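You operate a simulated robot arm through the tools that you are given. There is no shell and no other tool. Be economical: measure what you need, move in short steps, check, and stop when the job is done.

The job below is to be done with a simulated robot arm. You get a single attempt, and the scene is never put back.

Task
Put one of the tag blocks from the top of the press bench on the black-ringed bearing there.

It is judged by the outcome, as a careful person would: the job done as asked, and still so three seconds after it is handed in. It fails if anything else is knocked over, pushed out of place, dropped, spilled or broken.

Robot
A 6-joint arm with a two-finger parallel gripper, fixed in place. Base frame: the origin is at the foot of the arm, x ahead of it, y to its left, z up; the work surface is at about z = 0. Units: mm, rad, N and s.
With the tool pointing down near the work surface it reaches from about 140 to 580 mm from the base axis. Its first joint turns from -1.152 to 1.152 rad. Payload 2.1 kg.
The TCP is the grasp point between the finger pads, 30 mm short of the fingertips. In the tool frame z runs along the fingers and y along their closing line. Largest opening 94 mm; finger width 28, thickness 10; the body of the gripper, 50 by 96 mm, starts 55 mm behind the TCP.
Orientation is that of the tool frame in the base frame, as a unit quaternion [w, x, y, z]. With the fingers straight down and closing along the base's y, the tool's x points along the base's -x, its y along +y and its z along -z.

Tools
- The arm moves only by the tool play_rows. Its argument "steps" is a list of rows, each a list of 4 numbers: the shift along the base's x, y, z in m, then the turn about the base's z in rad. In form: [[dx, dy, dz, spin], ...]. A call has 1 to 8 rows; each row shifts and turns the commanded pose from where the row before left it. "grip" is the gripper command, from -1 (shut) to 1 (fully open), values between in proportion, set as the call begins (left out, the last holds). Each row takes 0.2 s and may step no farther than 50 mm and 0.15 rad from the row before; otherwise, or with a gripper value out of range, the whole call is refused. A pose out of reach is approached as far as the arm can. The call stops where the force on the tool passes 40 N (or 10 N more than at its start, if that is more) or the arm is blocked; 0.2 s more then pass. Each finger travels about 72 mm/s and halts on what it meets, pressing with about 35 N; the grip force reading is that of the motor and also rises with nothing between the fingers. The clock runs only during rows and for 0.2 s after the last one: add rows that do not move to give the fingers time. The reply holds the time, the measured pose of the TCP, the force on the tool along the base axes, the opening and the grip force, in the units named above and with some noise.
- Cameras (640 x 400 px; columns grow to the right, rows downward): "scene" is fixed at [53.5, -365.5, 491.3]; the picture's right is [0.81, -0.58, 0.00], its down [-0.27, -0.38, -0.88] and it looks along [0.51, 0.72, -0.47] (base axes); focal length 310 px, centre (320, 200). "wrist" rides on the gripper at [76, 14, -103] in the tool frame; the picture's right is [-0.18, 0.98, 0.00], its down [-0.75, -0.14, -0.64] and it looks along [-0.63, -0.12, 0.77] (tool axes); focal length 243 px, centre (320, 200). There is no depth. A picture from a camera that has moved, and an enlarged one, comes with that camera's place and axes in the base frame and with its lens.
- snapshot(camera): a new picture of that camera. The clock stands still meanwhile.
- inspect(camera, box): a new picture of the part [left, top, right, bottom] of that camera's present view, enlarged. The clock stands still meanwhile.
- job_done(): hands the job in; it is judged then, once.

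Work in short steps. Places have to be worked out from the pictures, the camera data and where the tool is seen: move nearer, look again, correct. Check each grasp and each placing, and mend what went wrong. You have 90 turns and 36 pictures in all, those below and enlarged ones among them. Open the gripper and draw the arm clear of the work before you hand the job in, unless the task says otherwise; then end with one line.

The tools are called after "Call:" as name(argument=value, ...) on one line, values as JSON. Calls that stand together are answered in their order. play_rows: Moves the arm, as the interface text tells. Its arguments: {"type":"object","properties":{"steps":{"type":"array","items":{"type":"array","items":{"type":"number"}}},"grip":{"type":"number"}},"required":["steps"]} The other tools are called the same way: snapshot (camera) takes a picture; inspect (camera, box) takes an enlarged picture of a part of a camera's view; job_done () hands the job in.

At the start:

```text
time: 0.0
position: [256.3, 61.7, 254.1]
ee_rot: [0.001, 0.0, 1.0, -0.001]
ft_force: [-0.9, 0.1, -0.3]
gripper_width: 93.9
grip_force: 0.2
```

scene: 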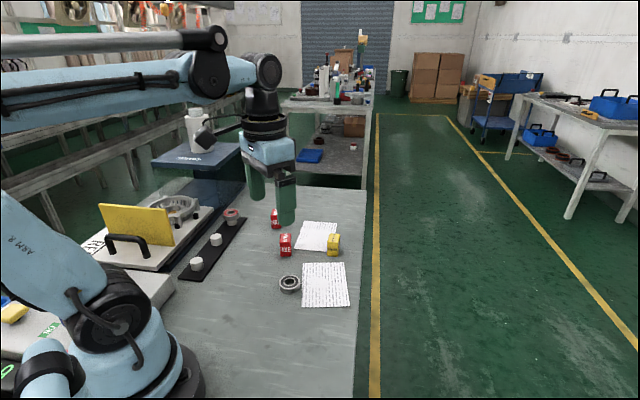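
wrist: 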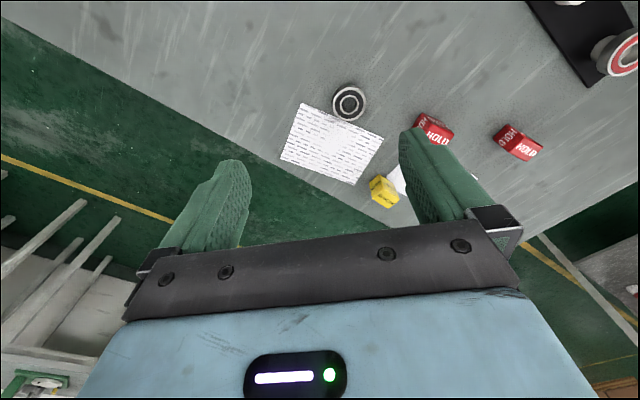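

I see two red blocks, a yellow block, and a bearing near the papers; I'll enlarge to identify them.

Call:
inspect(camera="scene", box=[170, 180, 370, 305])

Call:
inspect(camera="wrist", box=[260, 0, 640, 240])

```text
3.20 times, centred on (270, 242) of scene
camera zoom: at [53.5, -365.5, 491.3], right [0.81, -0.58, 0.0], down [-0.27, -0.38, -0.88], along [0.51, 0.72, -0.47], focal length 992 px, centre (480, 64)
```

zoom: 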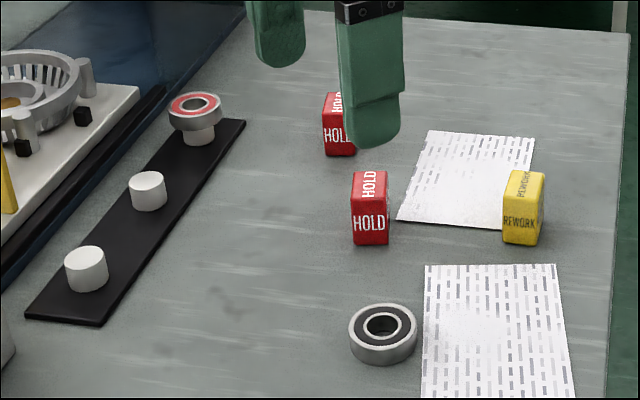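

```text
1.67 times, centred on (450, 120) of wrist
camera zoom: at [178.8, 76.3, 357.4], right [0.18, 0.98, 0.0], down [0.75, -0.14, 0.64], along [0.63, -0.12, -0.77], focal length 404 px, centre (103, 333)
```

zoom: 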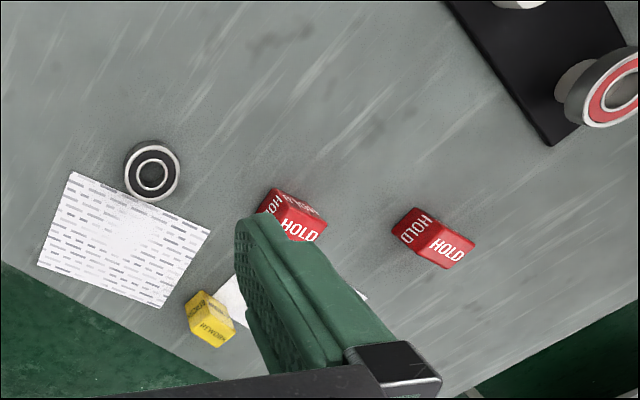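

Both cameras agree: the bearing is at about (298, 94), top at about z 15. The near red block is at about (351, 204), roughly 25x25x40 mm and yawed by around -0.6 rad. I'll move above the block and look.

Call:
play_rows(steps=[[0.024, 0.036, -0.01, -0.15], [0.024, 0.036, -0.01, -0.15], [0.024, 0.036, -0.01, -0.15], [0.023, 0.034, -0.01, -0.15], [0, 0, 0, 0], [0, 0, 0, 0]], grip=1)

Call:
snapshot(camera="wrist")

```text
time: 1.4
position: [352.4, 202.3, 216.0]
ee_rot: [0.002, 0.296, 0.955, -0.001]
ft_force: [-0.6, -0.2, 0.1]
gripper_width: 94.0
grip_force: 0.1
```

```text
31 pictures are left
camera wrist: at [296.2, 257.6, 318.3], right [0.71, 0.71, 0.0], down [0.54, -0.54, 0.64], along [0.45, -0.45, -0.77], focal length 243 px, centre (320, 200)
```

wrist: 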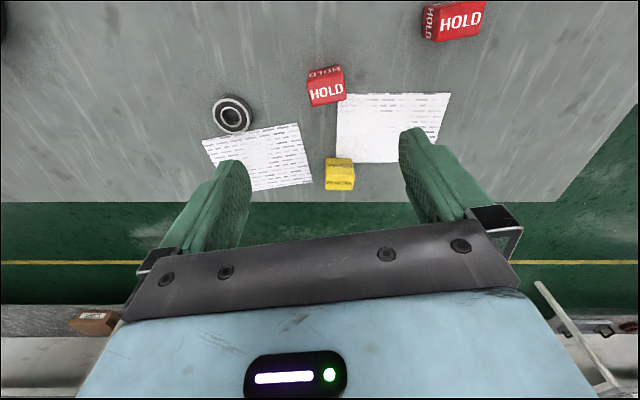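

I need the block's exact footprint and yaw, so I'll zoom in from both cameras.

Call:
inspect(camera="wrist", box=[270, 50, 370, 112])

Call:
inspect(camera="scene", box=[260, 215, 350, 271])

```text
6.40 times, centred on (320, 81) of wrist
camera zoom: at [296.2, 257.6, 318.3], right [0.71, 0.71, 0.0], down [0.54, -0.54, 0.64], along [0.45, -0.45, -0.77], focal length 1553 px, centre (320, 962)
```

zoom: 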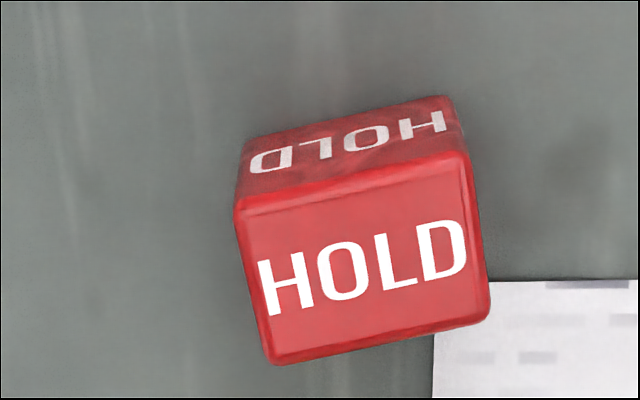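

```text
7.11 times, centred on (305, 243) of scene
camera zoom: at [53.5, -365.5, 491.3], right [0.81, -0.58, 0.0], down [-0.27, -0.38, -0.88], along [0.51, 0.72, -0.47], focal length 2205 px, centre (427, -106)
```

zoom: 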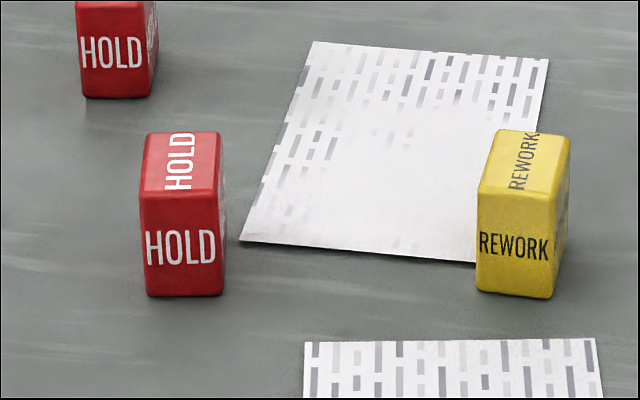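

The block's top centre is about (356.5, 209), footprint about 27x39 mm, height 40. Its long axis is already within 0.02 rad of the closing line. I'll centre over it and lower part way.

Call:
play_rows(steps=[[0.004, 0.006, -0.02, 0.01], [0, 0, -0.04, 0], [0, 0, -0.04, 0], [0, 0, -0.02, 0], [0, 0, 0, 0], [0, 0, 0, 0]])

Call:
snapshot(camera="wrist")

Call:
inspect(camera="scene", box=[220, 180, 348, 260])

```text
time: 2.8
position: [355.3, 211.5, 96.2]
ee_rot: [0.001, 0.291, 0.957, 0.0]
ft_force: [0.1, 0.5, 1.4]
gripper_width: 94.0
grip_force: 0.1
```

```text
28 pictures are left
camera wrist: at [298.2, 264.9, 199.1], right [0.7, 0.71, 0.0], down [0.55, -0.54, 0.64], along [0.46, -0.45, -0.77], focal length 243 px, centre (320, 200)
```

wrist: 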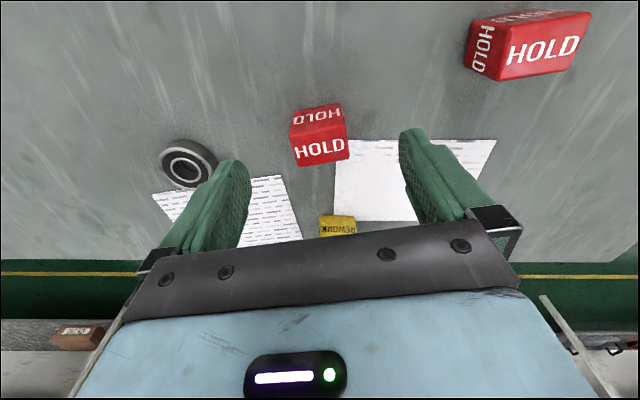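

```text
5.00 times, centred on (284, 220) of scene
camera zoom: at [53.5, -365.5, 491.3], right [0.81, -0.58, 0.0], down [-0.27, -0.38, -0.88], along [0.51, 0.72, -0.47], focal length 1550 px, centre (500, 100)
```

zoom: 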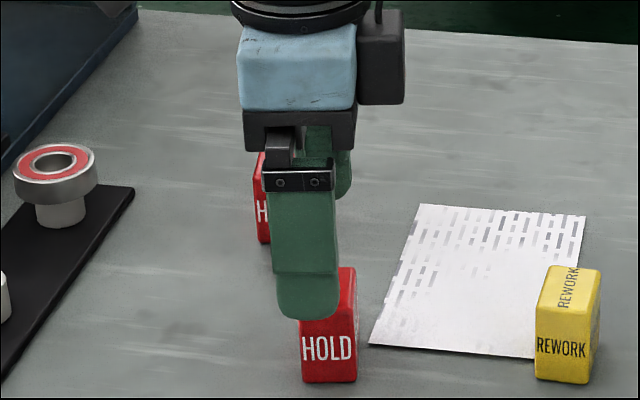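

The block centre now refines to about (357.5, 208.5). I'll shift by (+2, -2) mm, lower to about z 38 and close.

Call:
play_rows(steps=[[0.002, -0.002, -0.02, 0], [0, 0, -0.02, 0], [0, 0, -0.018, 0], [0, 0, 0, 0], [0, 0, 0, 0]])

Call:
play_rows(steps=[[0, 0, 0, 0], [0, 0, 0, 0], [0, 0, 0, 0], [0, 0, 0, 0], [0, 0, 0, 0]], grip=-1)

Call:
snapshot(camera="wrist")

```text
time: 4.0
position: [355.9, 208.2, 36.8]
ee_rot: [0.001, 0.291, 0.957, -0.001]
ft_force: [-0.6, 0.7, 0.2]
gripper_width: 94.0
grip_force: 0.0
```

```text
time: 5.2
position: [357.4, 207.8, 37.2]
ee_rot: [0.001, 0.29, 0.957, 0.0]
ft_force: [-0.2, -0.3, 1.8]
gripper_width: 43.6
grip_force: 35.2
```

```text
26 pictures are left
camera wrist: at [300.3, 261.7, 139.7], right [0.7, 0.71, 0.0], down [0.55, -0.54, 0.64], along [0.46, -0.45, -0.77], focal length 243 px, centre (320, 200)
```

wrist: 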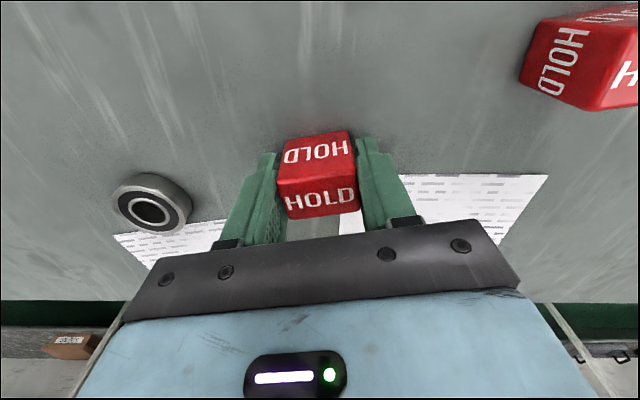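

The block is held (opening 43.6, grip force 35). I'll lift it 60 mm and carry it most of the way to the bearing.

Call:
play_rows(steps=[[0, 0, 0.02, 0], [0, 0, 0.03, 0], [0, 0, 0.02, 0], [-0.015, -0.028, 0, 0], [-0.015, -0.028, 0, 0], [-0.015, -0.028, 0, 0], [-0.014, -0.028, 0, 0], [0, 0, 0, 0]])

Call:
snapshot(camera="wrist")

Call:
inspect(camera="scene", box=[220, 225, 348, 305])

```text
time: 7.0
position: [296.8, 95.6, 106.8]
ee_rot: [0.001, 0.29, 0.957, -0.001]
ft_force: [0.1, 0.6, 0.3]
gripper_width: 43.5
grip_force: 34.8
```

```text
25 pictures are left
camera wrist: at [240.8, 148.9, 209.2], right [0.7, 0.71, 0.0], down [0.55, -0.54, 0.64], along [0.46, -0.45, -0.77], focal length 243 px, centre (320, 200)
```

wrist: 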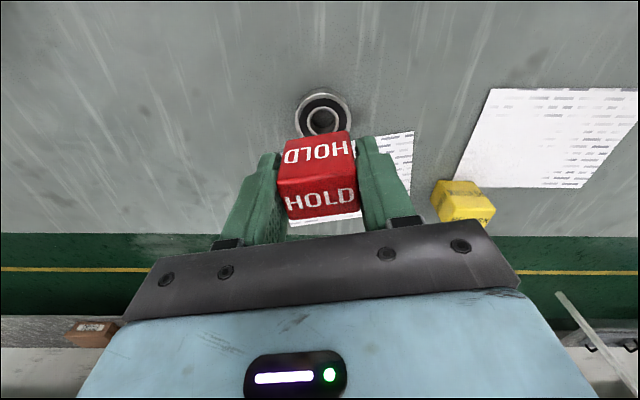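

```text
5.00 times, centred on (284, 265) of scene
camera zoom: at [53.5, -365.5, 491.3], right [0.81, -0.58, 0.0], down [-0.27, -0.38, -0.88], along [0.51, 0.72, -0.47], focal length 1550 px, centre (500, -125)
```

zoom: 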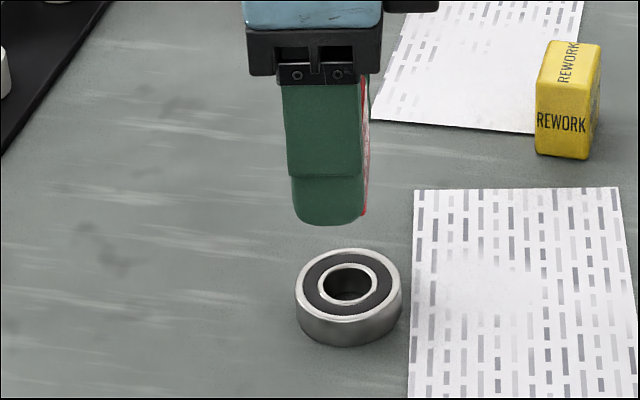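

The block sits over the bearing (about 297.7, 95) within 1-2 mm. I'll lower to about 6-8 mm above expected contact, then look.

Call:
play_rows(steps=[[0, 0, -0.02, 0], [0, 0, -0.02, 0], [0, 0, -0.005, 0], [0, 0, 0, 0], [0, 0, 0, 0]])

Call:
inspect(camera="scene", box=[240, 245, 336, 305])

Call:
inspect(camera="wrist", box=[240, 70, 400, 230])

```text
time: 8.2
position: [296.9, 95.6, 61.8]
ee_rot: [0.001, 0.291, 0.957, 0.0]
ft_force: [1.1, 0.3, -1.2]
gripper_width: 43.3
grip_force: 34.9
```

```text
6.67 times, centred on (288, 275) of scene
camera zoom: at [53.5, -365.5, 491.3], right [0.81, -0.58, 0.0], down [-0.27, -0.38, -0.88], along [0.51, 0.72, -0.47], focal length 2067 px, centre (533, -300)
```

zoom: 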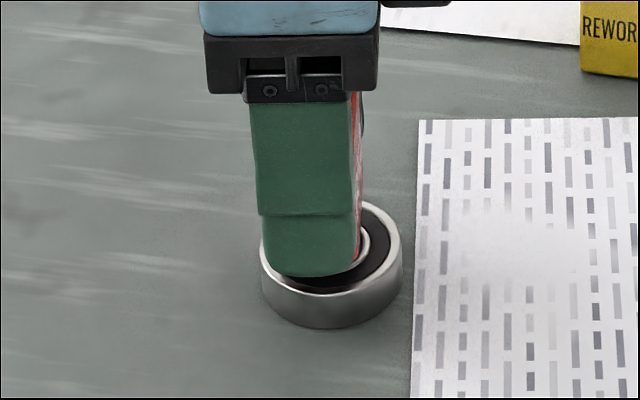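

```text
2.50 times, centred on (320, 150) of wrist
camera zoom: at [240.6, 150.0, 164.8], right [0.7, 0.71, 0.0], down [0.55, -0.54, 0.64], along [0.46, -0.45, -0.77], focal length 606 px, centre (320, 325)
```

zoom: 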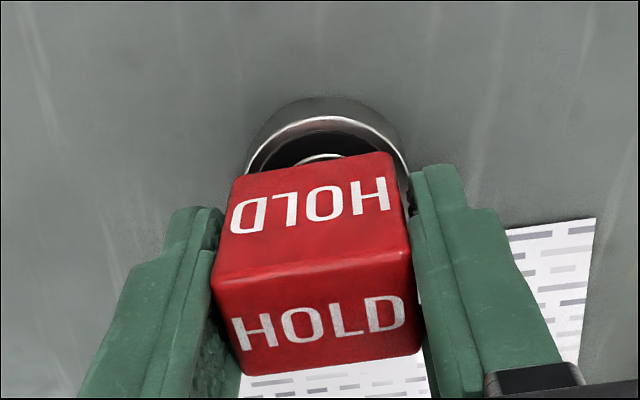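

The relative views show the block about 2-3 mm off centre, so I'll shift (+3, +1) mm and lower gently towards contact.

Call:
play_rows(steps=[[0.003, 0.001, 0, 0], [0, 0, 0, 0], [0, 0, -0.003, 0], [0, 0, -0.002, 0], [0, 0, -0.001, 0], [0, 0, 0, 0]])

Call:
inspect(camera="wrist", box=[240, 70, 400, 230])

```text
time: 9.6
position: [299.8, 96.2, 54.8]
ee_rot: [0.001, 0.291, 0.957, 0.0]
ft_force: [0.5, -0.1, -0.5]
gripper_width: 43.4
grip_force: 35.2
```

```text
2.50 times, centred on (320, 150) of wrist
camera zoom: at [244.2, 150.6, 157.8], right [0.7, 0.71, 0.0], down [0.55, -0.54, 0.64], along [0.46, -0.45, -0.77], focal length 606 px, centre (320, 325)
```

zoom: 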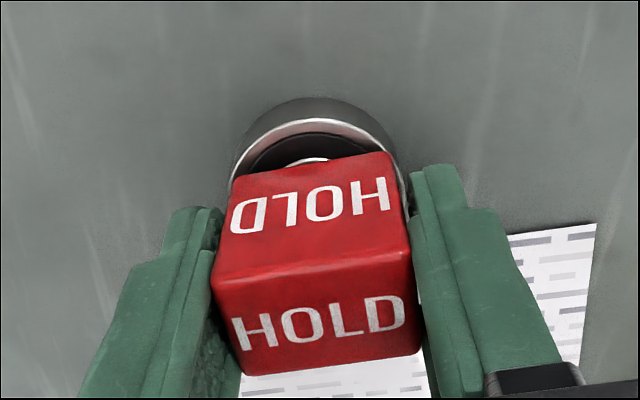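

The block is well centred with no contact yet, so I'll lower in 1 mm steps and watch the force.

Call:
play_rows(steps=[[0, 0, -0.001, 0], [0, 0, -0.001, 0], [0, 0, 0, 0]])

```text
time: 10.4
position: [301.0, 97.0, 54.3]
ee_rot: [0.0, 0.291, 0.957, 0.0]
ft_force: [-0.9, 0.1, -0.8]
gripper_width: 43.3
grip_force: 34.7
```

Call:
play_rows(steps=[[0, 0, -0.001, 0], [0, 0, 0, 0]])

```text
time: 11.0
position: [301.9, 98.5, 51.8]
ee_rot: [0.001, 0.291, 0.957, 0.0]
ft_force: [0.7, -0.5, -0.1]
gripper_width: 43.4
grip_force: 35.2
```

Still no contact force at about z 52; I'll continue in 1 mm steps.

Call:
play_rows(steps=[[0, 0, -0.001, 0], [0, 0, 0, 0]])

Call:
inspect(camera="scene", box=[256, 255, 320, 295])

```text
time: 11.6
position: [301.3, 97.8, 50.7]
ee_rot: [0.001, 0.291, 0.957, 0.0]
ft_force: [-1.5, -0.7, 20.9]
gripper_width: 43.7
grip_force: 35.0
```

```text
10.00 times, centred on (288, 275) of scene
camera zoom: at [53.4, -365.5, 491.3], right [0.81, -0.58, 0.0], down [-0.27, -0.38, -0.88], along [0.51, 0.72, -0.47], focal length 3100 px, centre (640, -550)
```

zoom: 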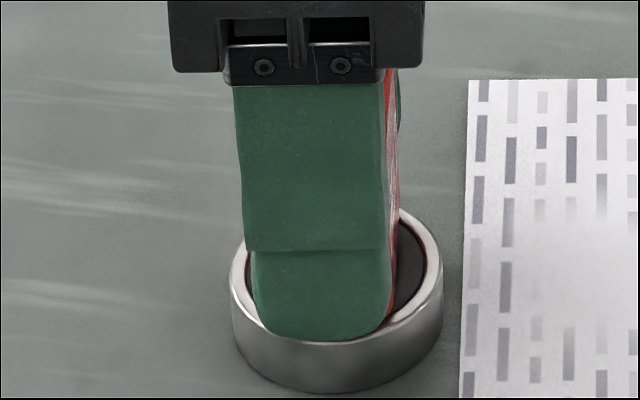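

Contact is made (21 N upward) and the block is seated on the bearing. I'll relieve the pressure slightly and open just clear of the block.

Call:
play_rows(steps=[[0, 0, 0.0005, 0], [0, 0, 0, 0]])

Call:
play_rows(steps=[[0, 0, 0, 0], [0, 0, 0, 0], [0, 0, 0, 0], [0, 0, 0, 0]], grip=0.7)

Call:
snapshot(camera="wrist")

```text
time: 12.2
position: [301.2, 96.4, 52.9]
ee_rot: [0.0, 0.291, 0.957, 0.0]
ft_force: [-0.1, 0.7, -0.6]
gripper_width: 43.5
grip_force: 34.9
```

```text
time: 13.2
position: [301.7, 97.8, 52.3]
ee_rot: [0.001, 0.29, 0.957, 0.0]
ft_force: [0.3, -0.4, 0.7]
gripper_width: 79.8
grip_force: 0.0
```

```text
19 pictures are left
camera wrist: at [244.8, 150.9, 155.2], right [0.7, 0.71, 0.0], down [0.55, -0.54, 0.64], along [0.46, -0.45, -0.77], focal length 243 px, centre (320, 200)
```

wrist: 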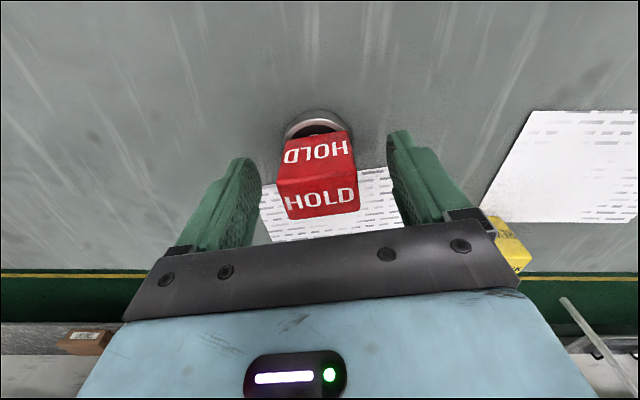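

The block stands free on the bearing with the fingers clear. I'll raise straight up and back away.

Call:
play_rows(steps=[[0, 0, 0.02, 0], [0, 0, 0.03, 0], [0, 0, 0.04, 0], [0, 0, 0.04, 0], [0, 0.03, 0.02, 0], [0, 0.04, 0, 0], [0, 0.03, 0, 0], [0, 0, 0, 0]])

Call:
inspect(camera="scene", box=[220, 205, 364, 305])

```text
time: 15.0
position: [302.9, 197.8, 200.0]
ee_rot: [0.002, 0.291, 0.957, -0.001]
ft_force: [0.4, -0.2, 0.7]
gripper_width: 79.7
grip_force: 0.1
```

```text
4.00 times, centred on (292, 255) of scene
camera zoom: at [53.5, -365.5, 491.3], right [0.81, -0.58, 0.0], down [-0.27, -0.38, -0.88], along [0.51, 0.72, -0.47], focal length 1240 px, centre (432, -20)
```

zoom: 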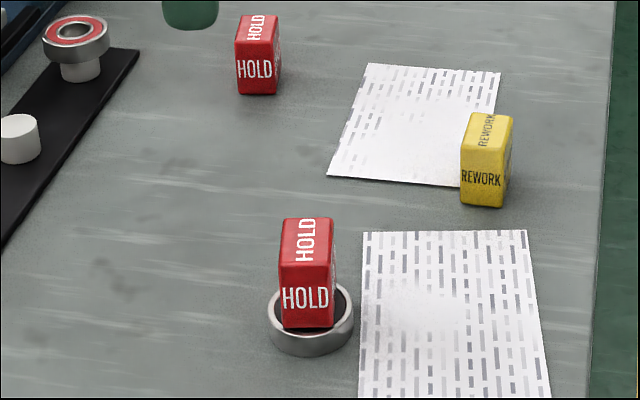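

The block stands upright on the black-ringed bearing, nothing else has moved, and the arm is clear, so I'm handing the job in.

Call:
job_done()

```text
The job is handed in.
```

I placed one red HOLD tag block upright on the black-ringed bearing, with nothing else disturbed and the arm drawn clear, and handed the job in.
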